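You operate a simulated robot arm through the tools that you are given. There is no shell and no other tool. Be economical: measure what you need, move in short steps, check, and stop when the job is done.

The job below is to be done with a simulated robot arm. You get a single attempt, and the scene is never put back.

JOB
Shut the gate, pack the P-305 and P-412 boxes in the Quebrizo carton and roll it to the gate.
Fine: the cream boxes; the third one stays out; gate shut before the carton rolls. Set down upright: what you pick out.

It is judged by the outcome, as a careful person would: the job done as asked, and still so three seconds after it is handed in. It fails if anything else is knocked over, pushed out of place, dropped, spilled or broken.

ROBOT AND FRAMES
A 6-joint arm with a two-finger gripper, fixed in place. Base frame: the origin is at the foot of the arm, x ahead of it, y to its left, z up; the work surface is at about z = 813. Units: mm, degrees, N and s.
Its first joint turns from -166.0 to 166.0 degrees. Payload 2.45 kg.
Tool frame: the origin (TCP) lies between the finger pads and is the grasp point; the fingertips stand 20 mm ahead of it; z points along the fingers, y is the line along which they close. The gripper opens to 140 mm. The gripper's body begins 168 mm behind the TCP.
Orientation is told as [roll, pitch, yaw] about the base's x, y, z axes, in that order, counted from this pose: with the fingers straight down and closing along the base's y, the tool's x points along the base's -x, its y along +y and its z along -z.

CONTROLS
- The arm moves only by the tool apply_moves. Its argument "plan" is a list of rows, each an object of numbers (a shift or turn left out is 0, a gripper value left out holds the last): "tx", "ty", "tz": the shift along the tool's x, y, z in mm; "ax", "ay", "az": the turn, a rotation vector about the tool's x, y, z in degrees; "hand": the opening, from 0 (shut) to 1 (fully open). In form: [{"tx": .., "ty": .., "tz": .., "ax": .., "ay": .., "az": .., "hand": ..}, ...]. A call has 1 to 12 rows; each row is the pose to reach, as a shift and turn from the pose commanded when the call began, along the tool's axes at that moment. A row lasts 0.2 s, in which the tool goes at most 50 mm and 8.6 degrees; a call with a longer step from one row to the next is refused whole, and so is a gripper value outside its range. A pose out of reach is approached as far as the arm can. The call stops where the force on the tool passes 90 N (or 10 N more than at its start, if that is more) or the arm is blocked; 0.2 s more then pass. The fingers move at their own pace (about 45 mm/s each) and stop on an object; they squeeze with about 31 N. The grip force told is the motor's: it shows also when the fingers shut on nothing. Time passes only in rows, and 0.2 s behind the last, so rows that repeat a pose let the fingers close. The reply holds the time, the measured pose of the TCP, the force on the tool along the base axes, the opening and the grip force, in the units named above and with some noise, with the torque about the TCP (base axes, N m) and any sound that the robot's microphone picked up.
- Cameras (640 x 400 px; columns grow to the right, rows downward): "scene" is fixed at [220.2, -501.6, 1386.9]; the picture's right is [0.53, -0.85, 0.00], its down [-0.37, -0.23, -0.90] and it looks along [0.76, 0.48, -0.44] (base axes); focal length 214 px, centre (320, 200). "wrist" rides on the gripper at [78, 11, -209] in the tool frame; the picture's right is [-0.14, 0.99, 0.00], its down [-0.92, -0.13, -0.37] and it looks along [-0.37, -0.05, 0.93] (tool axes); focal length 280 px, centre (320, 200).
- snapshot(camera): a new picture of that camera. No time passes.
- measure_at(camera, pixels): for up to 12 pixels [column, row] of the newest picture of that camera ("zoom" is the newest enlarged one), the place [x, y, z] in the base frame of the surface seen there, good to about 2 mm. No time passes.
- enlarge(camera, box): a new picture of the part [left, top, right, bottom] of that camera's present view, enlarged. No time passes.
- close_job(): hands the job in; it is judged then, once.

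Work in short steps. Measure before you move; look again where a grasp or a placing could have gone wrong, and mend it. You have 80 turns and 46 pictures in all, those below and enlarged ones among them. Open the gripper and draw the arm clear of the work before you hand the job in, unless the task says otherwise; then end with one line.

The tools are called by a JSON object that holds its "fn" and its "kwargs". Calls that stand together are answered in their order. apply_moves: Moves the arm, as the interface text tells. Its arguments: {"type":"object","properties":{"plan":{"type":"array","items":{"type":"object","properties":{"tx":{"type":"number"},"ty":{"type":"number"},"tz":{"type":"number"},"ax":{"type":"number"},"ay":{"type":"number"},"az":{"type":"number"},"hand":{"type":"number"}}}}},"required":["plan"]} The other tools are called the same way: snapshot (camera) takes a picture; measure_at (camera, pixels) gives the place of the surface under pixels of a picture; enlarge (camera, box) takes an enlarged picture of a part of a camera's view; close_job () hands the job in.

At the start:

```text
time_s: 0.0
ee_pos: [686.4, 90.8, 1391.0]
ee_rot: [0.0, -0.1, 0.1]
contact_force: [-0.2, 0.7, -0.1]
ft_torque: [-0.01, 0.01, -0.01]
finger_gap: 139.9
finger_force: 0.1
```

scene: 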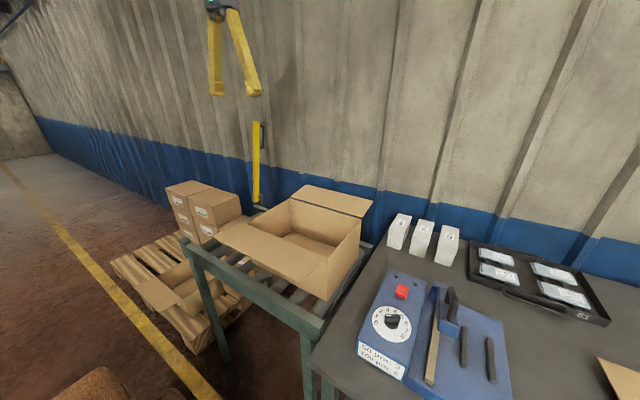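
wrist: 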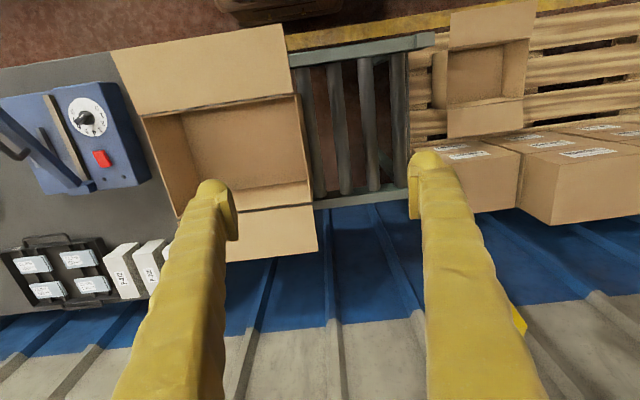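

I'll look closer at the boxes and at the carton and gate area, because the labels and the gate aren't readable at this size.

{"fn": "enlarge", "kwargs": {"camera": "scene", "box": [370, 190, 530, 290]}}

{"fn": "enlarge", "kwargs": {"camera": "scene", "box": [180, 100, 400, 300]}}

{"fn": "enlarge", "kwargs": {"camera": "scene", "box": [340, 260, 530, 400]}}

```text
4.00 times, centred on (450, 240) of scene
```

zoom: 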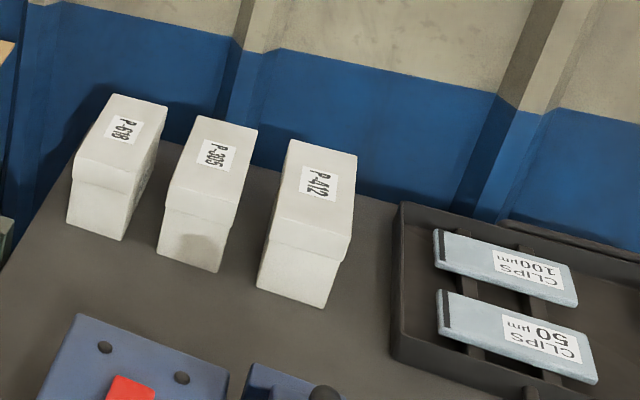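

```text
2.00 times, centred on (290, 200) of scene
```

zoom: 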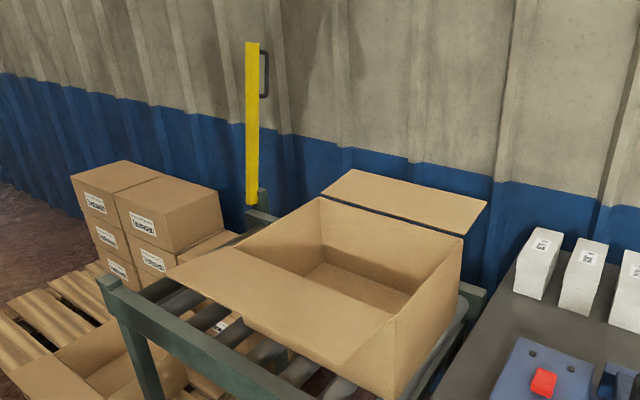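

```text
2.86 times, centred on (435, 330) of scene
```

zoom: 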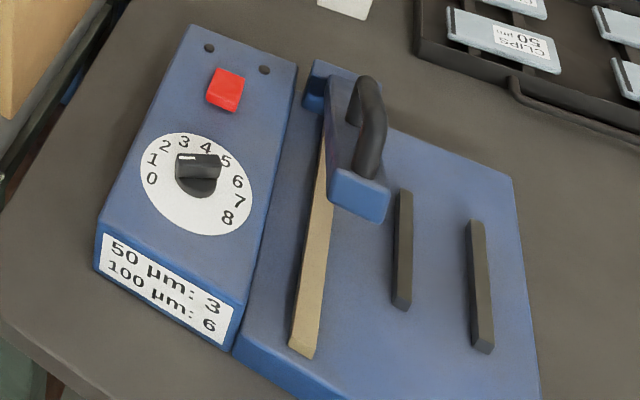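

The gate is the yellow bar standing upright at the end of the roller table (zoom about (255,120)). There are two open cartons, so I'll check the labels to see which one is Quebrizo, and measure the gate and carton.

{"fn": "enlarge", "kwargs": {"camera": "wrist", "box": [400, 0, 640, 230]}}

{"fn": "enlarge", "kwargs": {"camera": "scene", "box": [130, 170, 250, 330]}}

{"fn": "measure_at", "kwargs": {"camera": "scene", "pixels": [[256, 124], [256, 160], [256, 198], [264, 126], [264, 147], [292, 199], [359, 220], [330, 299], [217, 232], [300, 240], [190, 247], [318, 330]]}}

{"fn": "measure_at", "kwargs": {"camera": "wrist", "pixels": [[140, 117], [298, 94], [308, 182], [176, 215], [110, 50], [281, 25], [313, 206], [318, 250], [420, 42], [405, 190], [300, 60], [240, 150]]}}

```text
1.74 times, centred on (520, 115) of wrist
```

zoom: 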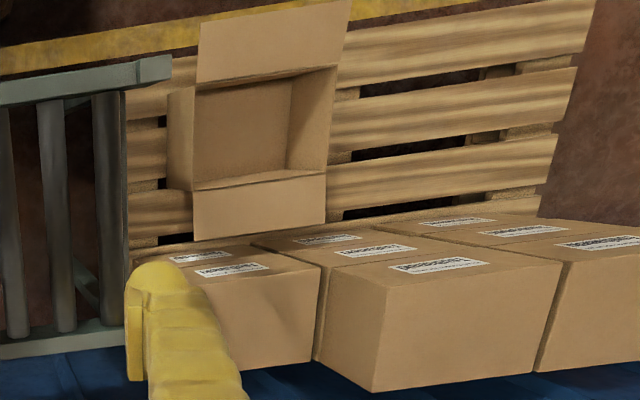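

```text
2.50 times, centred on (190, 250) of scene
```

zoom: 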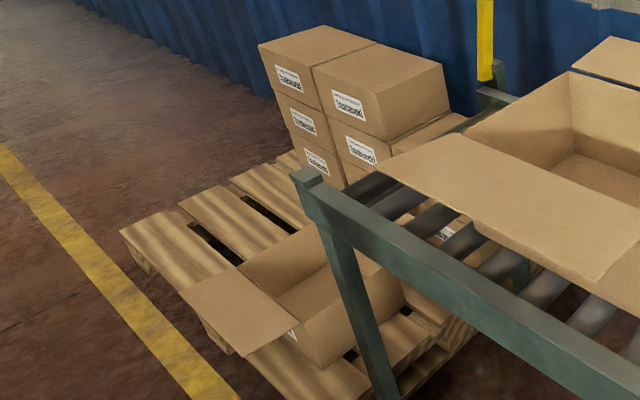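

```text
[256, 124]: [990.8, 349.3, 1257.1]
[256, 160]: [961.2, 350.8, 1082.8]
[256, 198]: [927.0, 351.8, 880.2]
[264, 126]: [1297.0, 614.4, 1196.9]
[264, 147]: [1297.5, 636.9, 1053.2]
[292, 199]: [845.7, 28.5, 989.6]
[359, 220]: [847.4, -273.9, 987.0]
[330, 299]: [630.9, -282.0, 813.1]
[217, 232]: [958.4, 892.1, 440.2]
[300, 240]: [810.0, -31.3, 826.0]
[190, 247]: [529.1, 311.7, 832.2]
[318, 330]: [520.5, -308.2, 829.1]
```

```text
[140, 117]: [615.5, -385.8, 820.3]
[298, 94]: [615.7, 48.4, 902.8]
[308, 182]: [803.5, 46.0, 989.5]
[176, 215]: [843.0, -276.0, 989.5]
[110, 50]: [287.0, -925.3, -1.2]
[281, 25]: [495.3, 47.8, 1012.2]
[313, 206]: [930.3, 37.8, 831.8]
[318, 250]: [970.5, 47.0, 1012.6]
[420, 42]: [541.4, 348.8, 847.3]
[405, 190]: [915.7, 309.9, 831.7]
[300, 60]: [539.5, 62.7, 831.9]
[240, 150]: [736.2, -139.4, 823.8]
```

The conveyor carton has its rim at z≈989, x 615–847, y −275–48. The gate bar's pivot is near (925, 350, 860). I'll zoom in on the gate and on the labels.

{"fn": "enlarge", "kwargs": {"camera": "scene", "box": [232, 110, 296, 150]}}

{"fn": "measure_at", "kwargs": {"camera": "zoom", "pixels": [[210, 120], [235, 120], [267, 120], [212, 300], [265, 300], [305, 140], [310, 200], [311, 280], [300, 360], [285, 140], [285, 362], [240, 115]]}}

{"fn": "enlarge", "kwargs": {"camera": "scene", "box": [165, 175, 245, 255]}}

{"fn": "enlarge", "kwargs": {"camera": "scene", "box": [236, 170, 300, 210]}}

{"fn": "measure_at", "kwargs": {"camera": "zoom", "pixels": [[165, 100], [205, 100], [225, 100], [180, 300], [230, 300], [260, 280], [280, 260], [150, 340], [200, 350], [255, 200]]}}

```text
10.00 times, centred on (264, 130) of scene
```

zoom: 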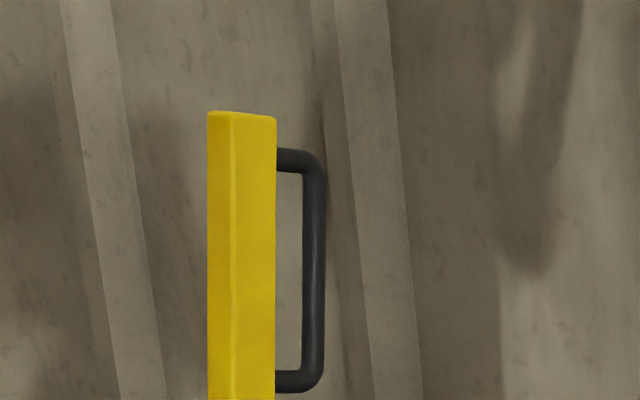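

```text
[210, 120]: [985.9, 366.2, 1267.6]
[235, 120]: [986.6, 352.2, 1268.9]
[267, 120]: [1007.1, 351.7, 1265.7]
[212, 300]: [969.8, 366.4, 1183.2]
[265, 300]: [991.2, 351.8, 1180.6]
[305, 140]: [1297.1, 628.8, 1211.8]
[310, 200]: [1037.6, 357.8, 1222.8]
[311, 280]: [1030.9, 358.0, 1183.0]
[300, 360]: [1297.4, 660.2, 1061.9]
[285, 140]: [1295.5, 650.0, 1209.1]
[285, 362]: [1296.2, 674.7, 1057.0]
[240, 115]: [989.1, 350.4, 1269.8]
```

```text
5.00 times, centred on (205, 215) of scene
```

zoom: 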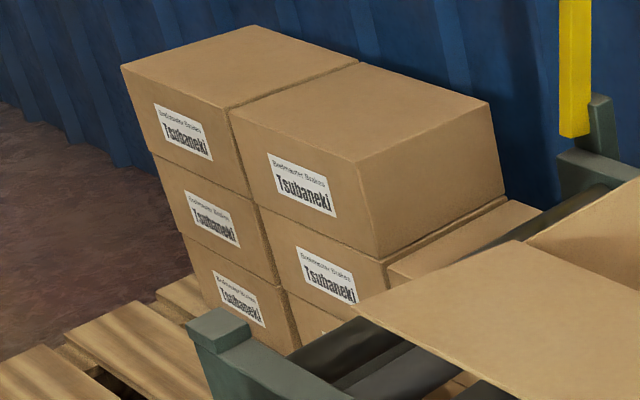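

```text
10.00 times, centred on (268, 190) of scene
```

zoom: 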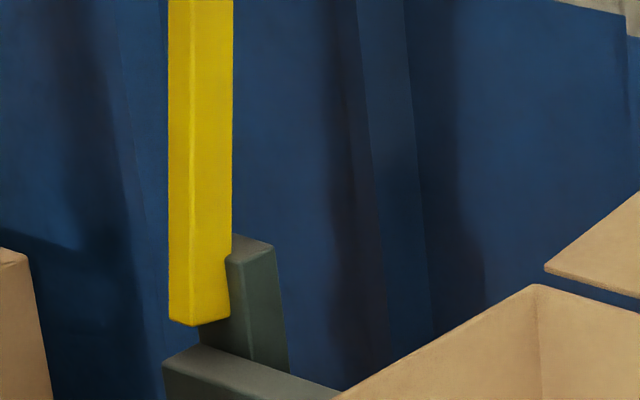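

```text
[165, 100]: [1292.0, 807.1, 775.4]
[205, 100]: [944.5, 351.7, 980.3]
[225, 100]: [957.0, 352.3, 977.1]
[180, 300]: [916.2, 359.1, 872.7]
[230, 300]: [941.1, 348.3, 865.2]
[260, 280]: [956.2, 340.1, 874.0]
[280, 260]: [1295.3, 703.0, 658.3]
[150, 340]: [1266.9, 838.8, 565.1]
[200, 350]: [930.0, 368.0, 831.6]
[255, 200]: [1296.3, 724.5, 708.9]
```

The pallet cartons read "Tsubaneki", so the open one on the rollers should be the Quebrizo carton; I'll check that before packing. The gate bar leans about 8° back, with its centre near (966, 358, 1050) and its tip at z≈1270. I'll tilt the tool 45° towards +y, well above everything, so I can cage the bar from the side.

{"fn": "apply_moves", "kwargs": {"plan": [{"tx": -19, "ty": 10, "tz": 15, "ax": -7.5, "hand": 0.5}, {"tx": -38, "ty": 20, "tz": 30, "ax": -15}, {"tx": -57, "ty": 30, "tz": 45, "ax": -22.5}, {"tx": -76, "ty": 40, "tz": 60, "ax": -30}, {"tx": -95, "ty": 50, "tz": 75, "ax": -37.5}, {"tx": -114, "ty": 59, "tz": 91, "ax": -45}]}}

```text
time_s: 1.4
ee_pos: [798.6, 148.6, 1301.0]
ee_rot: [45.1, 0.0, 0.0]
contact_force: [0.0, -0.1, -0.3]
ft_torque: [-0.07, -0.04, -0.05]
finger_gap: 70.2
finger_force: 0.1
```

The tilt is as planned. Now I'll turn the tool 90° about its own axis so that the fingers close along x.

{"fn": "apply_moves", "kwargs": {"plan": [{"az": 8.2}, {"az": 16.4}, {"az": 24.6}, {"az": 32.8}, {"az": 41}, {"az": 49.2}, {"az": 57.4}, {"az": 65.6}, {"az": 73.8}, {"az": 82}, {"az": 90}]}}

{"fn": "snapshot", "kwargs": {"camera": "scene"}}

```text
time_s: 3.8
ee_pos: [800.1, 150.4, 1300.0]
ee_rot: [0.0, 45.0, -90.1]
contact_force: [-0.4, 0.2, 1.0]
ft_torque: [0.04, 0.0, 0.03]
finger_gap: 70.1
finger_force: 0.0
```

```text
35 pictures are left
```

scene: 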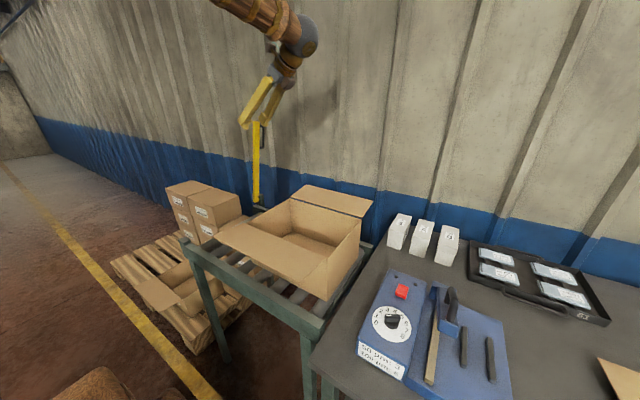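

The tool points at +y and 45° down, with the fingers along x. I'll go to a point 130 mm short of the bar.

{"fn": "apply_moves", "kwargs": {"plan": [{"tx": -4, "ty": 28, "tz": 31}, {"tx": -8, "ty": 55, "tz": 62}, {"tx": -11, "ty": 83, "tz": 93}, {"tx": -15, "ty": 111, "tz": 124}, {"tx": -19, "ty": 138, "tz": 155}, {"tx": -22.6, "ty": 166, "tz": 186.7}]}}

{"fn": "snapshot", "kwargs": {"camera": "wrist"}}

```text
time_s: 5.2
ee_pos: [965.7, 265.6, 1152.2]
ee_rot: [0.1, 44.8, -89.9]
contact_force: [0.6, -0.3, 0.6]
ft_torque: [-0.09, -0.02, -0.03]
finger_gap: 70.0
finger_force: 0.1
```

```text
34 pictures are left
```

wrist: 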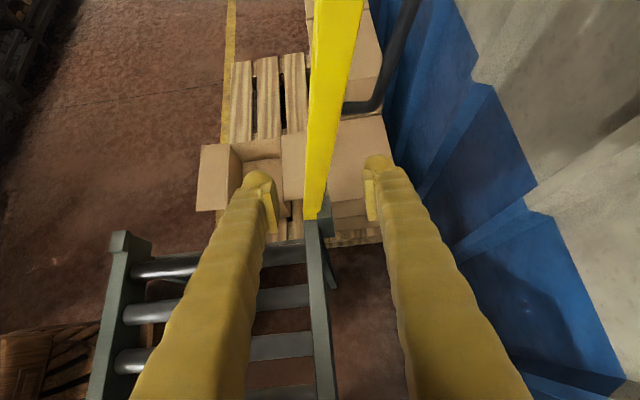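

The pose is reached and the bar sits between the fingers, at (320,170). I'll advance 128 mm so the fingers straddle it.

{"fn": "apply_moves", "kwargs": {"plan": [{"tz": 32}, {"tz": 64}, {"tz": 96}, {"tz": 128}]}}

{"fn": "snapshot", "kwargs": {"camera": "wrist"}}

```text
time_s: 6.2
ee_pos: [965.7, 357.6, 1060.8]
ee_rot: [0.1, 45.0, -89.9]
contact_force: [-0.6, 0.8, 0.1]
ft_torque: [-0.01, -0.02, -0.05]
finger_gap: 70.1
finger_force: 0.0
```

```text
33 pictures are left
```

wrist: 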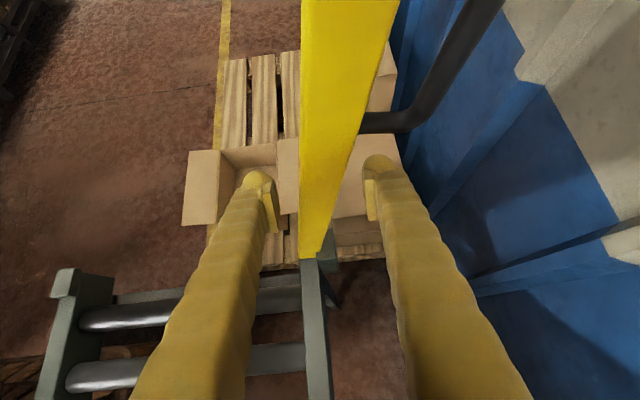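

The bar is between the fingers. I'll narrow the fingers to a loose cage of about 42 mm, then follow the bar's arc about its pivot, first past vertical to about −19°.

{"fn": "apply_moves", "kwargs": {"plan": [{"hand": 0.3}, {"hand": 0.3}, {"ty": -11, "tx": 0.7, "tz": -0.7, "az": -3.5}, {"ty": -22.8, "tx": 1.4, "tz": -1.4, "az": -7}, {"ty": -34, "tx": 1.2, "tz": -1.2, "az": -10.5}, {"ty": -45.6, "tx": 0.9, "tz": -0.9, "az": -14}, {"ty": -57, "tx": -0.4, "tz": 0.4, "az": -17.5}, {"ty": -68.2, "tx": -1.6, "tz": 1.6, "az": -21}, {"ty": -79, "tx": -3.8, "tz": 3.8, "az": -24.5}, {"ty": -90, "tx": -6, "tz": 6, "az": -28}]}}

{"fn": "snapshot", "kwargs": {"camera": "scene"}}

{"fn": "snapshot", "kwargs": {"camera": "wrist"}}

```text
time_s: 8.4
ee_pos: [877.1, 357.1, 1052.4]
ee_rot: [25.1, 38.6, -52.9]
contact_force: [-1.9, -0.7, 0.6]
ft_torque: [-0.02, 0.01, -0.01]
finger_gap: 43.3
finger_force: 0.8
```

```text
32 pictures are left
```

scene: 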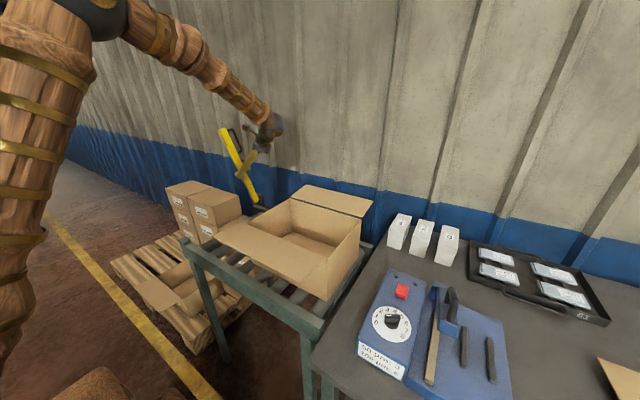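

```text
31 pictures are left
```

wrist: 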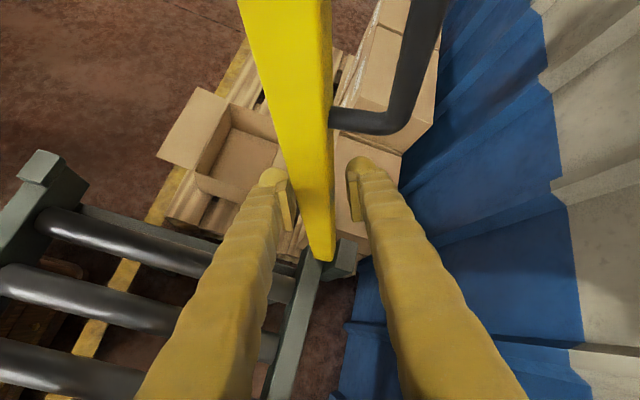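

The bar is following inside the cage at about −19°, with almost no load. I'll continue the arc to about −68°.

{"fn": "apply_moves", "kwargs": {"plan": [{"tx": 4.3, "ty": -21.5, "tz": 6.3, "az": -7}, {"tx": 6.5, "ty": -42.8, "tz": 14.4, "az": -14}, {"tx": 6.5, "ty": -63.5, "tz": 24, "az": -21}, {"tx": 4.3, "ty": -83.2, "tz": 35.2, "az": -28}, {"tx": 0, "ty": -101.8, "tz": 47.7, "az": -35}, {"tx": -6.3, "ty": -119, "tz": 61.4, "az": -42}, {"tx": -14.7, "ty": -134.4, "tz": 76.1, "az": -49}]}}

{"fn": "snapshot", "kwargs": {"camera": "scene"}}

{"fn": "snapshot", "kwargs": {"camera": "wrist"}}

```text
time_s: 10.0
ee_pos: [763.3, 355.7, 943.8]
ee_rot: [44.4, 9.0, -9.1]
contact_force: [-0.6, -0.1, 0.1]
ft_torque: [0.05, 0.01, -0.02]
finger_gap: 44.2
finger_force: 0.6
```

```text
30 pictures are left
```

scene: 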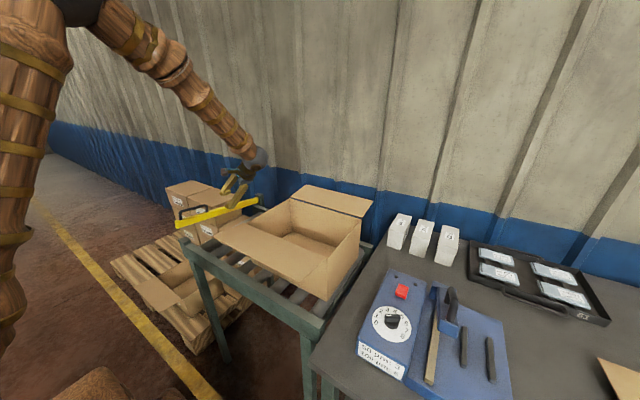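

```text
29 pictures are left
```

wrist: 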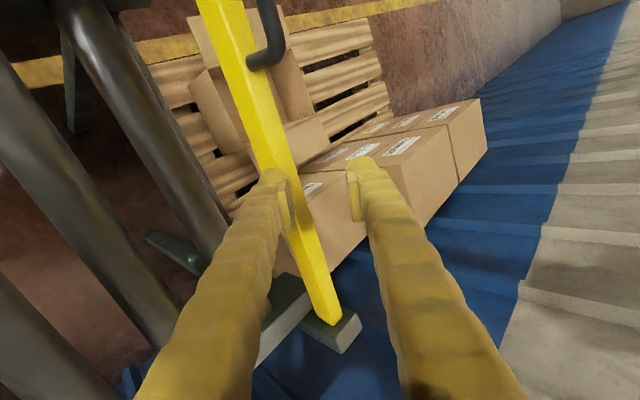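

The bar is at about −68° and still in the cage. I'll lower it the rest of the way in small steps, with the force stop as a guard.

{"fn": "apply_moves", "kwargs": {"plan": [{"tx": 1, "ty": -9.3, "tz": 8.9, "az": -4}, {"tx": 1.9, "ty": -18.6, "tz": 17.7, "az": -8}, {"tx": 2.3, "ty": -26, "tz": 24.8, "az": -11}, {"tx": 2.6, "ty": -33.3, "tz": 31.8, "az": -13}, {"tx": 2, "ty": -40, "tz": 39, "az": -13}, {"tx": 1.4, "ty": -47.5, "tz": 46, "az": -13}, {"tx": 1.4, "ty": -47.5, "tz": 46, "az": -13}]}}

{"fn": "snapshot", "kwargs": {"camera": "scene"}}

{"fn": "snapshot", "kwargs": {"camera": "wrist"}}

```text
time_s: 11.6
ee_pos: [751.6, 355.3, 879.8]
ee_rot: [44.9, 0.1, 0.0]
contact_force: [-0.7, 1.2, 0.2]
ft_torque: [0.0, 0.01, 0.0]
finger_gap: 41.9
finger_force: 0.0
```

```text
28 pictures are left
```

scene: 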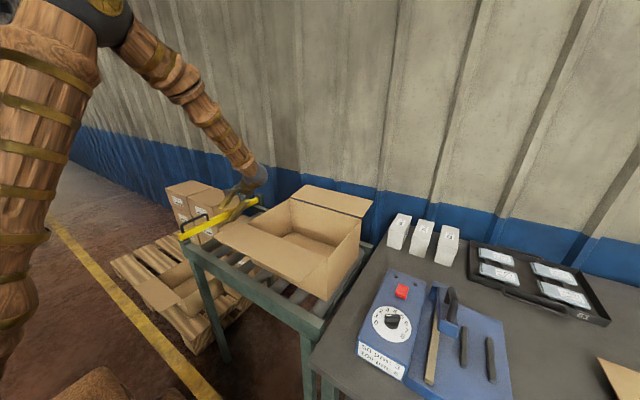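

```text
27 pictures are left
```

wrist: 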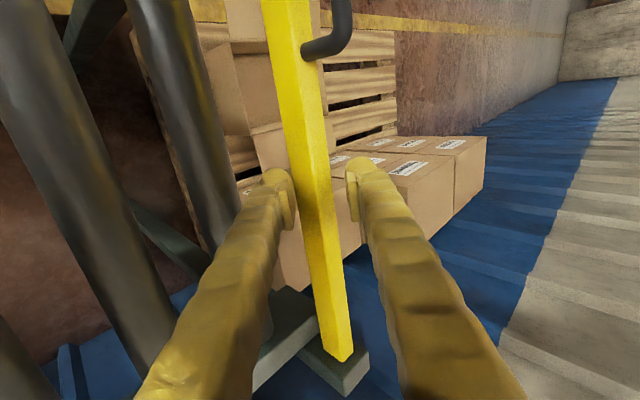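

There's no load on the fingers. I'll zoom in to see whether the bar has reached its rest.

{"fn": "enlarge", "kwargs": {"camera": "scene", "box": [165, 185, 277, 255]}}

{"fn": "measure_at", "kwargs": {"camera": "zoom", "pixels": [[90, 278], [120, 268], [250, 225], [300, 205], [520, 100], [120, 220], [130, 330], [90, 300], [100, 290]]}}

```text
5.71 times, centred on (221, 220) of scene
```

zoom: 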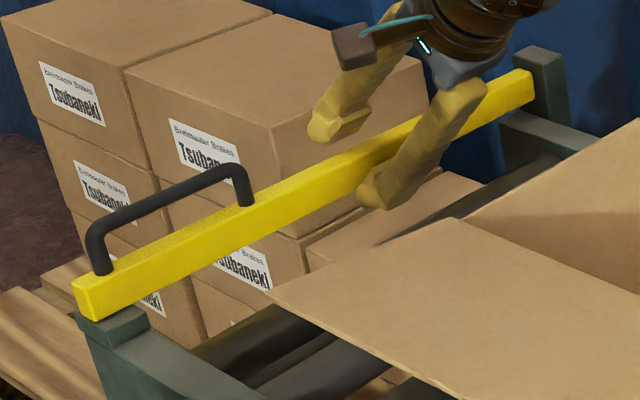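

```text
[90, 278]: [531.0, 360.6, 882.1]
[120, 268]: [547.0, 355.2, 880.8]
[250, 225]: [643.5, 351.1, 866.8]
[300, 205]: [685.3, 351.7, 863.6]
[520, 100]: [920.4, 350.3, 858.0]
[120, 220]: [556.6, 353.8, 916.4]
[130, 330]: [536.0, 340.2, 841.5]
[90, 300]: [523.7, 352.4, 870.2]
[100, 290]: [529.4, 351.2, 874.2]
```

The bar looks down near the post. I'll open slightly and back out along the tool axis, then check it with the arm off it.

{"fn": "apply_moves", "kwargs": {"plan": [{"hand": 0.42}, {"hand": 0.42}, {"tz": -30}, {"tz": -70}, {"tz": -115}, {"tz": -160}]}}

{"fn": "enlarge", "kwargs": {"camera": "scene", "box": [165, 185, 277, 255]}}

{"fn": "measure_at", "kwargs": {"camera": "zoom", "pixels": [[85, 315], [100, 320], [120, 315], [150, 320], [130, 340], [250, 225], [250, 245], [250, 205], [520, 85], [520, 100], [150, 268], [150, 300]]}}

```text
time_s: 13.0
ee_pos: [753.9, 243.6, 995.1]
ee_rot: [45.1, 0.0, 0.0]
contact_force: [0.0, -0.4, -0.5]
ft_torque: [0.03, 0.0, 0.02]
finger_gap: 58.8
finger_force: 0.2
```

```text
5.71 times, centred on (221, 220) of scene
```

zoom: 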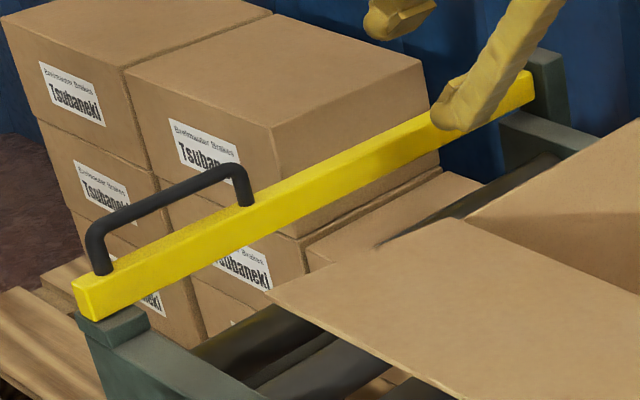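

```text
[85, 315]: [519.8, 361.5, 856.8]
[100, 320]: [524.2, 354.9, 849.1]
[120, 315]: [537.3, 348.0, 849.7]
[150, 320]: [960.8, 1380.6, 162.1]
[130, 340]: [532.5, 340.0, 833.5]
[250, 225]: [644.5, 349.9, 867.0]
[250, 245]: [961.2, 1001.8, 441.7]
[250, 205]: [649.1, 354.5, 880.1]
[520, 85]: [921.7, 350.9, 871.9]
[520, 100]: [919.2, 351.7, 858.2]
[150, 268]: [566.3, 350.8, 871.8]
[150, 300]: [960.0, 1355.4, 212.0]
```

The bar is level: its top is z≈881 at both the tip and mid-span, the tip is over the post, and it stayed put on release. I'll square the tool up over mid-bar with the fingers shut, then press lightly to be sure it's fully down.

{"fn": "apply_moves", "kwargs": {"plan": [{"tx": 9, "ty": 12, "tz": 15, "ax": 7.5, "hand": 0}, {"tx": 18, "ty": 23, "tz": 30, "ax": 15}, {"tx": 27, "ty": 35, "tz": 45, "ax": 22.5}, {"tx": 36, "ty": 47, "tz": 61, "ax": 30}, {"tx": 45, "ty": 58, "tz": 76, "ax": 37.5}, {"tx": 54, "ty": 70, "tz": 91, "ax": 45}]}}

{"fn": "apply_moves", "kwargs": {"plan": [{"tz": 25}, {"tz": 50}, {"tz": 65}, {"tz": 73}, {"tz": 77}, {"tz": 81}, {"tz": 85}]}}

```text
time_s: 14.4
ee_pos: [698.2, 357.6, 979.1]
ee_rot: [-0.1, -0.2, 0.0]
contact_force: [-0.1, -0.6, 0.5]
ft_torque: [0.02, -0.02, 0.02]
finger_gap: 0.0
finger_force: 29.7
```

```text
time_s: 16.1
ee_pos: [698.7, 359.0, 899.6]
ee_rot: [0.1, -0.2, 0.0]
contact_force: [-7.1, -5.9, 21.4]
ft_torque: [0.11, 0.13, 0.17]
finger_gap: 0.0
finger_force: 29.8
stopped in row 7: the force on the tool passed its limit at 98 N (the readings are from after the stop); the commanded pose is now the measured one
```

The bar is on a hard stop, so the gate is shut. I'll lift clear and measure the three boxes in a close-up of the scene view.

{"fn": "apply_moves", "kwargs": {"plan": [{"tz": -40, "hand": 0}, {"tz": -85}, {"tz": -130}, {"tz": -175}, {"tz": -220}, {"tz": -265}, {"tz": -310}]}}

{"fn": "enlarge", "kwargs": {"camera": "scene", "box": [380, 205, 476, 265]}}

{"fn": "measure_at", "kwargs": {"camera": "zoom", "pixels": [[152, 92], [250, 105], [105, 190], [200, 215], [285, 130], [385, 150], [250, 225], [345, 250], [430, 165], [535, 190], [395, 270], [500, 300]]}}

```text
time_s: 17.7
ee_pos: [696.1, 357.1, 1208.5]
ee_rot: [0.2, -0.2, 0.1]
contact_force: [-0.1, 1.0, 0.1]
ft_torque: [-0.08, 0.0, -0.01]
finger_gap: 0.0
finger_force: 29.7
```

```text
6.67 times, centred on (428, 235) of scene
```

zoom: 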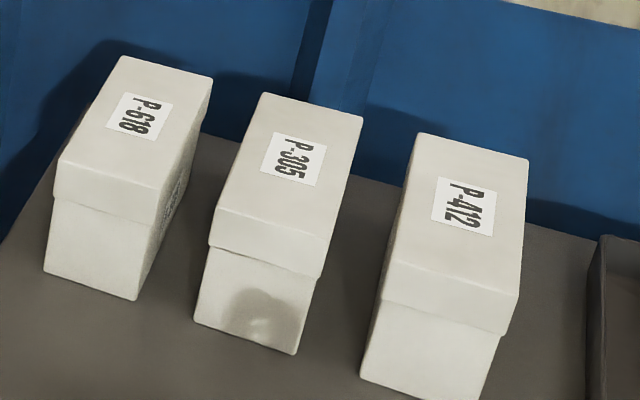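

```text
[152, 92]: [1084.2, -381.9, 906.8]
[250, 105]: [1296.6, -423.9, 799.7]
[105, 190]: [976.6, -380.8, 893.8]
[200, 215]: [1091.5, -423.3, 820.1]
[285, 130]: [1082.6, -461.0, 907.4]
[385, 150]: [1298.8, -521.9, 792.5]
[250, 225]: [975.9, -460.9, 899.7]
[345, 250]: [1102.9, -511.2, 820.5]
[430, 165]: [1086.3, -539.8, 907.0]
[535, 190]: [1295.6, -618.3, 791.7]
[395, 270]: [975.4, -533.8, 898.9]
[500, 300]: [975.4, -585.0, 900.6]
```

The boxes are narrow, about 53 mm across y, with their tops at z≈907, and they stand far out at x≈975–1105. That is beyond the tool-down reach, so I'll grip them with the tool tilted outward and the camera on top. I'll go over there with the tool turned 180°, passing high over everything.

{"fn": "apply_moves", "kwargs": {"plan": [{"tx": -2.7, "ty": -33, "tz": -1.75, "az": 8, "hand": 0.8}, {"tx": -5.3, "ty": -67, "tz": -3.5, "az": 16}, {"tx": -8, "ty": -100, "tz": -5.25, "az": 24}, {"tx": -10.7, "ty": -133, "tz": -7, "az": 32}, {"tx": -13.3, "ty": -167, "tz": -8.75, "az": 40}, {"tx": -16, "ty": -200, "tz": -10.5, "az": 48}, {"tx": -18.7, "ty": -233, "tz": -12.25, "az": 56}, {"tx": -21.3, "ty": -267, "tz": -14, "az": 64}, {"tx": -24, "ty": -300, "tz": -15.75, "az": 72}, {"tx": -26.7, "ty": -333, "tz": -17.5, "az": 80}, {"tx": -29.3, "ty": -367, "tz": -19.25, "az": 88}, {"tx": -32, "ty": -400, "tz": -21, "az": 96}]}}

{"fn": "apply_moves", "kwargs": {"plan": [{"tx": -33.4, "ty": 6.2, "tz": -1.75, "az": 7}, {"tx": -66.9, "ty": 12.4, "tz": -3.5, "az": 14}, {"tx": -100.3, "ty": 18.6, "tz": -5.25, "az": 21}, {"tx": -133.8, "ty": 24.8, "tz": -7, "az": 28}, {"tx": -167.2, "ty": 31, "tz": -8.75, "az": 35}, {"tx": -200.7, "ty": 37.1, "tz": -10.5, "az": 42}, {"tx": -234.1, "ty": 43.3, "tz": -12.25, "az": 49}, {"tx": -267.6, "ty": 49.5, "tz": -14, "az": 56}, {"tx": -301, "ty": 55.7, "tz": -15.75, "az": 63}, {"tx": -334.5, "ty": 61.9, "tz": -17.5, "az": 70}, {"tx": -368, "ty": 68.1, "tz": -19.25, "az": 77}, {"tx": -401.4, "ty": 74.3, "tz": -21, "az": 84}]}}

{"fn": "snapshot", "kwargs": {"camera": "wrist"}}

```text
time_s: 20.3
ee_pos: [729.7, -42.9, 1227.8]
ee_rot: [0.3, 0.1, -96.2]
contact_force: [0.3, 0.4, 0.8]
ft_torque: [0.0, 0.0, 0.0]
finger_gap: 111.8
finger_force: 0.0
```

```text
time_s: 22.9
ee_pos: [761.5, -449.6, 1247.4]
ee_rot: [-0.1, 0.2, 180.0]
contact_force: [-0.1, -0.7, -0.5]
ft_torque: [-0.03, 0.0, -0.03]
finger_gap: 112.2
finger_force: 0.0
```

```text
23 pictures are left
```

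wrist: 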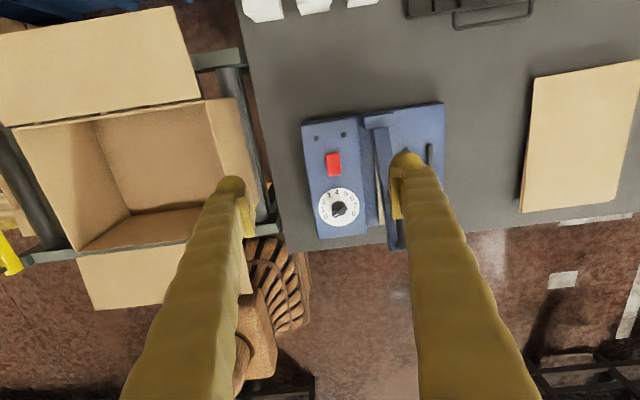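

Flipped. I'll measure the blue device and its lever for clearance, then pitch 45° outward in place and look at the boxes.

{"fn": "measure_at", "kwargs": {"camera": "wrist", "pixels": [[303, 125], [444, 104], [375, 120], [333, 163], [430, 155], [320, 235], [390, 248], [525, 80], [245, 10], [237, 50], [395, 230], [380, 200]]}}

{"fn": "apply_moves", "kwargs": {"plan": [{"ay": 7.5}, {"ay": 15}, {"ay": 22.5}, {"ay": 30}, {"ay": 37.5}, {"ay": 45}]}}

{"fn": "snapshot", "kwargs": {"camera": "wrist"}}

```text
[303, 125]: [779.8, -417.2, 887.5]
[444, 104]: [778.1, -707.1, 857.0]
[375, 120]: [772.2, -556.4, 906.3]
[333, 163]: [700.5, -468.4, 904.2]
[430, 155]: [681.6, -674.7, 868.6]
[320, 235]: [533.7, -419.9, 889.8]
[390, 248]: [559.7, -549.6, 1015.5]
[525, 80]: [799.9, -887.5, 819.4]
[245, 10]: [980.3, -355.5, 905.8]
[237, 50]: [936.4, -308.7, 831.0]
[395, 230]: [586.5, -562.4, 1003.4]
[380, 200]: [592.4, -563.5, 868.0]
```

```text
time_s: 24.3
ee_pos: [761.5, -449.9, 1247.0]
ee_rot: [-0.1, 45.2, 179.8]
contact_force: [-0.3, 0.7, 0.1]
ft_torque: [-0.01, 0.01, 0.01]
finger_gap: 111.9
finger_force: 0.1
```

```text
22 pictures are left
```

wrist: 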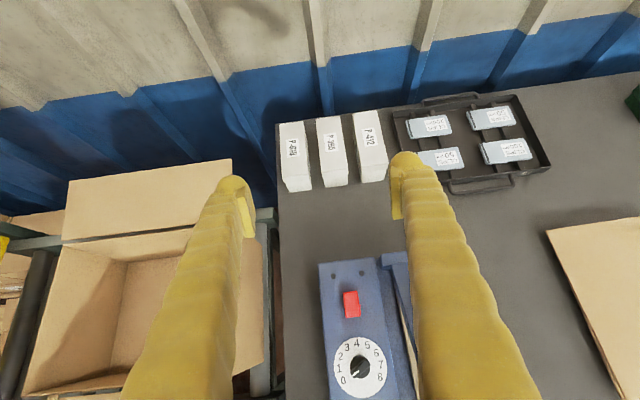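

The strip at x 780–975 in front of the boxes is clear. I'll enlarge the boxes and measure their corners.

{"fn": "enlarge", "kwargs": {"camera": "wrist", "box": [270, 100, 398, 200]}}

{"fn": "measure_at", "kwargs": {"camera": "zoom", "pixels": [[58, 115], [178, 120], [80, 360], [238, 108], [354, 95], [270, 345], [385, 325], [420, 75], [525, 70], [460, 318], [575, 300], [200, 320]]}}

```text
4.00 times, centred on (334, 150) of wrist
```

zoom: 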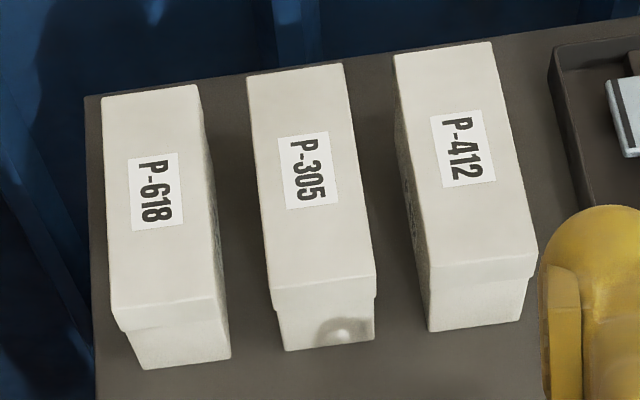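

```text
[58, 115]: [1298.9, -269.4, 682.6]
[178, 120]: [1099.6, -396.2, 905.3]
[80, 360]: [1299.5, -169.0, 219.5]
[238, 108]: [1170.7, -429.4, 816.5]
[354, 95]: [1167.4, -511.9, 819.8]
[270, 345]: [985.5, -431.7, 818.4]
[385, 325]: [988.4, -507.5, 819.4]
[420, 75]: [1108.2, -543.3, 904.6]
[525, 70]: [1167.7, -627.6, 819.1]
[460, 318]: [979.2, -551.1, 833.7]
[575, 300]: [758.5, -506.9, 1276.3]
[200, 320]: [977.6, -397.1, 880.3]
```

I'll re-measure just inside the actual corners of P-305 and P-412.

{"fn": "measure_at", "kwargs": {"camera": "zoom", "pixels": [[254, 84], [338, 72], [369, 268], [272, 282], [400, 63], [485, 50], [530, 246], [434, 259], [285, 340], [370, 332], [433, 325], [520, 315]]}}

```text
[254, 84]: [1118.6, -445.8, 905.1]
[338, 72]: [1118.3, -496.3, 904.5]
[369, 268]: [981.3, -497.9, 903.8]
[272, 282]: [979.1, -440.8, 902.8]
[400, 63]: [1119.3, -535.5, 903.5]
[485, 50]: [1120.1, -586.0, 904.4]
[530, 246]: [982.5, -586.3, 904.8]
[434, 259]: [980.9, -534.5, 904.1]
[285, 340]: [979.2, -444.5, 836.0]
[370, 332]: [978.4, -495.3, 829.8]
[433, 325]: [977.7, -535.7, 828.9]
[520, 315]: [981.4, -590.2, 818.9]
```

P-305 is centred at (1050, −470), about 146×58 with its top at 905, and P-412 is at (1050, −561). There are 32 mm gaps between the boxes. I'll set a 76 mm opening and go to a point just above and in front of P-305.

{"fn": "apply_moves", "kwargs": {"plan": [{"tx": -9.6, "ty": 2.5, "tz": 44, "hand": 0.545}, {"tx": -19.2, "ty": 5, "tz": 88}, {"tx": -28.8, "ty": 7.5, "tz": 132}, {"tx": -38.4, "ty": 10, "tz": 176}, {"tx": -48, "ty": 12.5, "tz": 220}, {"tx": -57.5, "ty": 15, "tz": 264}, {"tx": -67, "ty": 17.5, "tz": 308}, {"tx": -76.7, "ty": 20, "tz": 353}]}}

{"fn": "snapshot", "kwargs": {"camera": "wrist"}}

```text
time_s: 26.1
ee_pos: [958.0, -468.0, 946.8]
ee_rot: [-0.1, 45.2, 180.0]
contact_force: [-0.8, -0.4, 1.2]
ft_torque: [-0.03, 0.06, 0.05]
finger_gap: 76.3
finger_force: 0.1
```

```text
20 pictures are left
```

wrist: 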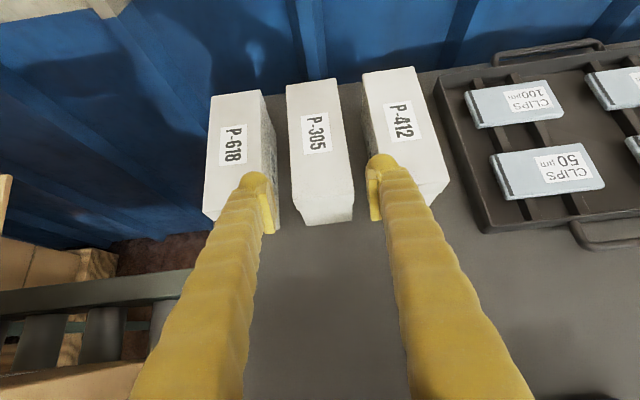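

The fingers line up with the gaps on both sides of P-305. I'll advance slowly along the tool axis.

{"fn": "apply_moves", "kwargs": {"plan": [{"tz": 25}, {"tz": 50}, {"tz": 70}, {"tz": 90}, {"tz": 108}, {"tz": 108}]}}

{"fn": "snapshot", "kwargs": {"camera": "wrist"}}

```text
time_s: 26.8
ee_pos: [1002.8, -471.0, 920.1]
ee_rot: [0.4, 46.1, -179.9]
contact_force: [4.3, -0.4, 20.1]
ft_torque: [1.17, 0.01, -0.17]
finger_gap: 77.8
finger_force: 1.6
stopped in row 3: the force on the tool passed its limit at 112 N (the readings are from after the stop); the commanded pose is now the measured one
```

```text
19 pictures are left
```

wrist: 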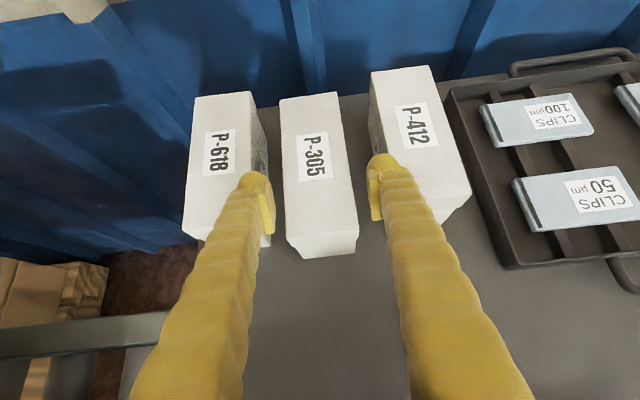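

I hit something: the torque puts the contact at about y≈−413, which is P-618's edge under the left finger. I'll back off and check all three boxes.

{"fn": "apply_moves", "kwargs": {"plan": [{"tz": -25}, {"tz": -60}]}}

{"fn": "enlarge", "kwargs": {"camera": "wrist", "box": [190, 60, 450, 240]}}

```text
time_s: 27.4
ee_pos: [957.9, -471.9, 957.0]
ee_rot: [0.2, 45.8, -180.0]
contact_force: [-0.2, 0.9, -0.5]
ft_torque: [0.0, -0.04, -0.01]
finger_gap: 76.7
finger_force: 0.0
```

```text
2.22 times, centred on (320, 150) of wrist
```

zoom: 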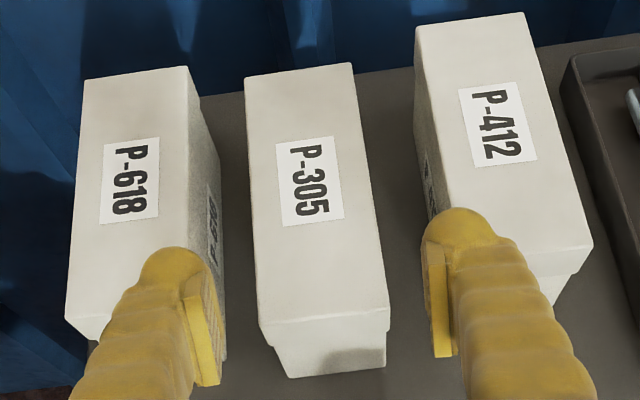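

{"fn": "measure_at", "kwargs": {"camera": "zoom", "pixels": [[90, 85], [184, 72], [195, 180], [70, 310], [208, 250], [249, 84], [346, 70], [384, 300], [264, 315], [422, 30], [450, 200], [520, 20]]}}

{"fn": "measure_at", "kwargs": {"camera": "wrist", "pixels": [[250, 180], [262, 190], [274, 200], [240, 190], [385, 160], [374, 190], [400, 190]]}}

```text
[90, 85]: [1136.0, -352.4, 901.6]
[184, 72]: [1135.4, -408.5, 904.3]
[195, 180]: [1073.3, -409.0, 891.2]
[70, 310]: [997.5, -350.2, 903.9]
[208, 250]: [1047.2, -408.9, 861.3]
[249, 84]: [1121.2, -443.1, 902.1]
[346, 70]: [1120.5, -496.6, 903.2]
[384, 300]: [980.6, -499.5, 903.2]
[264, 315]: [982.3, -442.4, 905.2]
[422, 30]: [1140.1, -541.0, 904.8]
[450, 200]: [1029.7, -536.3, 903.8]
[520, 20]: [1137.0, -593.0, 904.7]
```

```text
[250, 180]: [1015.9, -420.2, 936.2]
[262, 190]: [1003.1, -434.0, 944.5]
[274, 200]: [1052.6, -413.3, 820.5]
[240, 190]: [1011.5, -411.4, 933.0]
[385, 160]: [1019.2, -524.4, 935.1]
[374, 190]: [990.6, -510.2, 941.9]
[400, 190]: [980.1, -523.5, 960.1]
```

My fingers' bulged backs (about 22 mm) touched the tops of both neighbours. P-618 and P-412 each slid about 16 mm in +x, and P-305 didn't move. P-618 has to go back later. I'll narrow the opening to 67 mm, centre at y=−470.8, hover just above the tops and check the finger clearances.

{"fn": "apply_moves", "kwargs": {"plan": [{"ty": -1.1, "hand": 0.478}, {"ty": -1.1, "tx": 4, "tz": 15}, {"ty": -1.1, "tx": 8.1, "tz": 29.9}, {"ty": -1.1, "tx": 8.1, "tz": 29.9}]}}

{"fn": "enlarge", "kwargs": {"camera": "wrist", "box": [190, 60, 450, 240]}}

{"fn": "measure_at", "kwargs": {"camera": "zoom", "pixels": [[140, 270], [160, 260], [180, 262], [200, 275], [450, 240], [470, 215], [495, 225], [515, 245]]}}

```text
time_s: 28.4
ee_pos: [986.8, -471.0, 943.6]
ee_rot: [0.4, 45.9, -179.9]
contact_force: [0.8, 0.0, -0.4]
ft_torque: [-0.01, 0.01, 0.02]
finger_gap: 66.8
finger_force: 0.0
```

```text
2.22 times, centred on (320, 150) of wrist
```

zoom: 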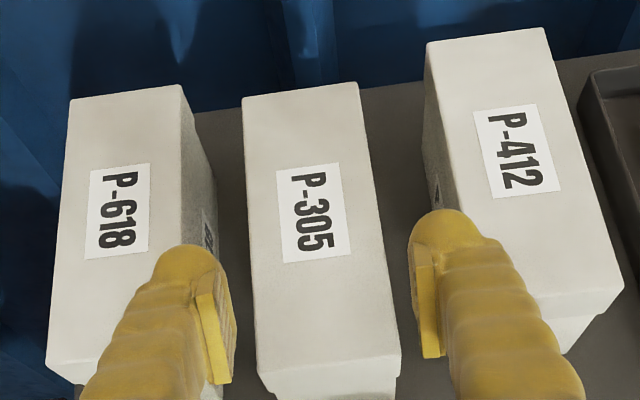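

```text
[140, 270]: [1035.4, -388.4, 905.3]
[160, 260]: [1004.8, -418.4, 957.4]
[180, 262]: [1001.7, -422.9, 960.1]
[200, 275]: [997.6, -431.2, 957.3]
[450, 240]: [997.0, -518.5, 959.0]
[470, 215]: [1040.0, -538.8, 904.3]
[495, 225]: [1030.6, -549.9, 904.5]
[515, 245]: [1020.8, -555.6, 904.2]
```

I'll measure the outermost surfaces of the finger heads against the neighbours' edges (−409 and −534).

{"fn": "measure_at", "kwargs": {"camera": "zoom", "pixels": [[153, 272], [145, 285], [135, 300], [125, 320], [110, 350], [205, 340], [440, 215], [480, 232], [490, 240], [505, 262], [520, 300], [422, 300]]}}

```text
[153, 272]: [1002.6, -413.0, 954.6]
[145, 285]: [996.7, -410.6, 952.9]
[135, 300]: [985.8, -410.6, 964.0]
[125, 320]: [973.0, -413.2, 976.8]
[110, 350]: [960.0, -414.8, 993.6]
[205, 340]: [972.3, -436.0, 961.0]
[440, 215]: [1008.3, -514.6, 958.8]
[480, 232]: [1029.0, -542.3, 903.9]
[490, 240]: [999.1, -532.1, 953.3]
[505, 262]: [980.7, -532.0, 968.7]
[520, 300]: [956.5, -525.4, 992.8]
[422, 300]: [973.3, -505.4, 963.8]
```

The finger heads are about 26 mm thick, which leaves only about 2 mm to the neighbours at this opening. I'll close to 62 mm, so that any touch lands on P-305 itself (harmless), and go in by small steps.

{"fn": "apply_moves", "kwargs": {"plan": [{"hand": 0.445}, {"hand": 0.445}, {"tz": 8}, {"tz": 16}, {"tz": 24}, {"tz": 32}]}}

```text
time_s: 29.8
ee_pos: [1010.3, -470.5, 922.5]
ee_rot: [0.3, 45.8, -179.9]
contact_force: [0.8, -1.0, 0.2]
ft_torque: [0.04, 0.01, -0.01]
finger_gap: 62.1
finger_force: 0.1
```

There's no contact and the fingers are in the gaps. I'll go another 55 mm.

{"fn": "apply_moves", "kwargs": {"plan": [{"tz": 10}, {"tz": 20}, {"tz": 30}, {"tz": 40}, {"tz": 50}, {"tz": 57}]}}

```text
time_s: 31.2
ee_pos: [1051.0, -470.6, 881.5]
ee_rot: [0.2, 45.9, -180.0]
contact_force: [-0.2, -0.8, 1.2]
ft_torque: [0.03, 0.02, -0.01]
finger_gap: 63.7
finger_force: 6.7
```

The TCP is at the centre of the box (x 1051). I'll close, then lift 15 mm vertically as a test.

{"fn": "apply_moves", "kwargs": {"plan": [{"hand": 0.3}, {"hand": 0.3}, {"hand": 0.3}, {"tx": 5, "tz": -5}, {"tx": 10, "tz": -10}]}}

{"fn": "snapshot", "kwargs": {"camera": "wrist"}}

```text
time_s: 32.4
ee_pos: [1049.4, -471.7, 893.8]
ee_rot: [0.2, 45.9, -179.9]
contact_force: [-0.7, -0.6, -3.8]
ft_torque: [-0.01, 0.02, -0.01]
finger_gap: 62.2
finger_force: 30.9
```

```text
16 pictures are left
```

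wrist: 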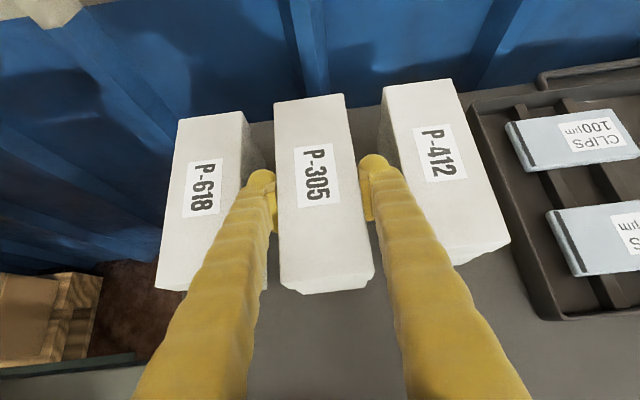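

P-305 is held and weighs about 0.4 kg. A 45° tool would foul the carton rim, so I'll set the box upright on the clear strip at (865, −385) and regrasp it with the tool straight down. I'll lift straight up, move across and lower it.

{"fn": "apply_moves", "kwargs": {"plan": [{"tx": 25, "tz": -24}, {"tx": 50.3, "tz": -48.7}, {"tx": 71.8, "tz": -69.6}, {"tx": 40.5, "ty": -20, "tz": -101.9}, {"tx": 9.2, "ty": -41, "tz": -134.2}, {"tx": -22.2, "ty": -62, "tz": -166.5}, {"tx": -53.5, "ty": -83, "tz": -198.8}, {"tx": -57, "ty": -87, "tz": -202.4}, {"tx": -78.5, "ty": -87, "tz": -181.5}, {"tx": -100, "ty": -87, "tz": -160.6}, {"tx": -118, "ty": -87, "tz": -143.2}]}}

{"fn": "snapshot", "kwargs": {"camera": "scene"}}

```text
time_s: 34.8
ee_pos: [865.6, -383.2, 910.0]
ee_rot: [0.3, 45.9, -179.8]
contact_force: [-0.3, -0.9, -4.4]
ft_torque: [-0.02, 0.04, -0.03]
finger_gap: 62.3
finger_force: 30.8
```

```text
15 pictures are left
```

scene: 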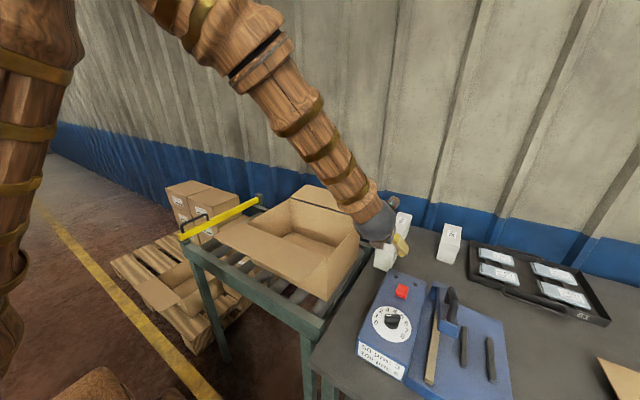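

The box is over the clear spot with its bottom about 29 mm above the table. I'll lower it to contact, release, back out along the tool axis and rise.

{"fn": "apply_moves", "kwargs": {"plan": [{"tx": -10, "tz": 9.7}, {"tx": -18, "tz": 17.4}, {"tx": -20, "tz": 19.4}, {"tx": -20.8, "tz": 20.2}, {"tx": -20.8, "tz": 20.2, "hand": 0.6}, {"tx": -20.8, "tz": 20.2, "hand": 0.6}, {"tx": -20.8, "tz": -10}, {"tx": -20.8, "tz": -45}, {"tx": -20.8, "tz": -90}, {"tx": 5, "tz": -130}, {"tx": 30, "tz": -170}]}}

{"fn": "snapshot", "kwargs": {"camera": "wrist"}}

```text
time_s: 37.2
ee_pos: [763.3, -383.8, 1050.0]
ee_rot: [0.2, 45.8, -180.0]
contact_force: [-0.3, -0.4, 0.4]
ft_torque: [-0.03, -0.03, -0.02]
finger_gap: 84.1
finger_force: 0.1
```

```text
14 pictures are left
```

wrist: 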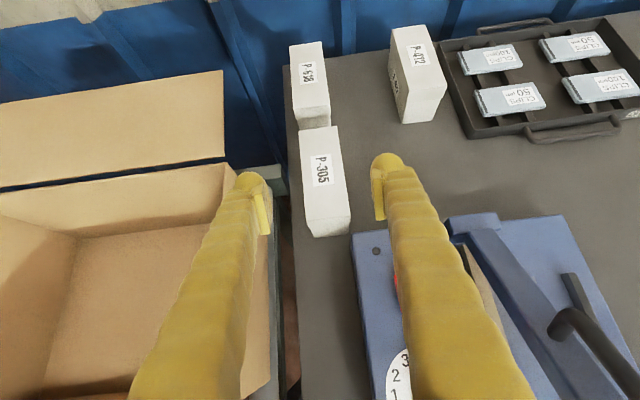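

P-305 stands upright on the strip. I'll zoom in and measure P-618's displacement, P-412 and P-305.

{"fn": "enlarge", "kwargs": {"camera": "wrist", "box": [280, 20, 480, 245]}}

```text
1.78 times, centred on (380, 132) of wrist
```

zoom: 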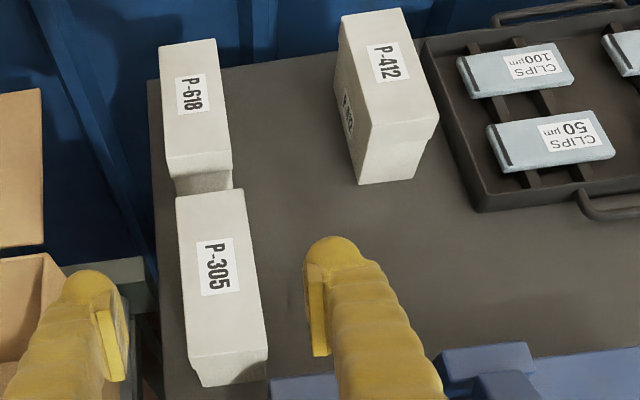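

{"fn": "measure_at", "kwargs": {"camera": "zoom", "pixels": [[162, 52], [211, 44], [228, 146], [172, 155], [344, 22], [397, 13], [432, 115], [377, 124], [182, 204], [236, 196], [260, 342], [194, 354]]}}

{"fn": "measure_at", "kwargs": {"camera": "zoom", "pixels": [[180, 185], [222, 180], [365, 170], [415, 165], [428, 50], [475, 190], [470, 205], [380, 140], [425, 130], [175, 175], [230, 165], [450, 120]]}}

```text
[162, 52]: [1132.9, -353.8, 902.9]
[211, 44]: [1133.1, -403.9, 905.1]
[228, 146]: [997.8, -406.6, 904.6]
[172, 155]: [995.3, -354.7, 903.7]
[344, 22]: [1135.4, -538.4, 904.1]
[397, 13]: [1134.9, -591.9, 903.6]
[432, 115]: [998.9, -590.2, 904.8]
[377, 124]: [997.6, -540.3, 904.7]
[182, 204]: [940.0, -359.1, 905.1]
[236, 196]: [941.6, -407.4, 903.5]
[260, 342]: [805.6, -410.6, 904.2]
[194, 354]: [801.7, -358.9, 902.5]
```

```text
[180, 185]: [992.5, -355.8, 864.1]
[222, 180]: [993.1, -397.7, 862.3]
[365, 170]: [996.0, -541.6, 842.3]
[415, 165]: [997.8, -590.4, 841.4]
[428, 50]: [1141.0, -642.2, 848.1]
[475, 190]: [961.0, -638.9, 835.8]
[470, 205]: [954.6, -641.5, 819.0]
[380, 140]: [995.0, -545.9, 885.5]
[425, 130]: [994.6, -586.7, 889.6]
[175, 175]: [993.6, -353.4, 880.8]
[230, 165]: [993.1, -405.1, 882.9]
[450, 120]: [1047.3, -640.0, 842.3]
```

P-618's front is at x≈993 and it was originally at ≈977, so it needs to come back 16 mm. I'll go in around P-618, with its right side free now, at a 77 mm opening.

{"fn": "apply_moves", "kwargs": {"plan": [{"tx": 16, "ty": -0.8, "tz": 43, "hand": 0.55}, {"tx": 32, "ty": -1.6, "tz": 86}, {"tx": 48, "ty": -2.4, "tz": 129}, {"tx": 64, "ty": -3.2, "tz": 171}, {"tx": 79.5, "ty": -3.8, "tz": 213.7}, {"tx": 79.5, "ty": -3.8, "tz": 235}, {"tx": 79.5, "ty": -3.8, "tz": 255}, {"tx": 79.5, "ty": -3.8, "tz": 275}, {"tx": 79.5, "ty": -3.8, "tz": 295}, {"tx": 79.5, "ty": -3.8, "tz": 310}, {"tx": 79.5, "ty": -3.8, "tz": 321}]}}

```text
time_s: 39.6
ee_pos: [1049.7, -380.3, 883.6]
ee_rot: [0.4, 45.8, -179.9]
contact_force: [-0.2, 0.2, -0.4]
ft_torque: [-0.02, -0.02, 0.01]
finger_gap: 76.8
finger_force: 0.2
```

No contact. I'll close, lift 2 mm, move −16 mm in x, lower and open.

{"fn": "apply_moves", "kwargs": {"plan": [{"hand": 0.3}, {"hand": 0.3}, {"hand": 0.3}, {"tx": 1.4, "tz": -1.4}, {"tx": -4.2, "tz": -7.1}, {"tx": -9.8, "tz": -12.9}, {"tx": -11.2, "tz": -11.5}, {"tx": -11.2, "tz": -11.5, "hand": 0.55}, {"tx": -11.2, "tz": -11.5, "hand": 0.55}, {"tx": -11.2, "tz": -11.5, "hand": 0.55}]}}

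```text
time_s: 41.8
ee_pos: [1033.9, -379.8, 884.2]
ee_rot: [0.3, 45.9, -179.9]
contact_force: [-0.7, 0.3, -0.1]
ft_torque: [0.01, 0.0, 0.01]
finger_gap: 76.9
finger_force: 0.0
```

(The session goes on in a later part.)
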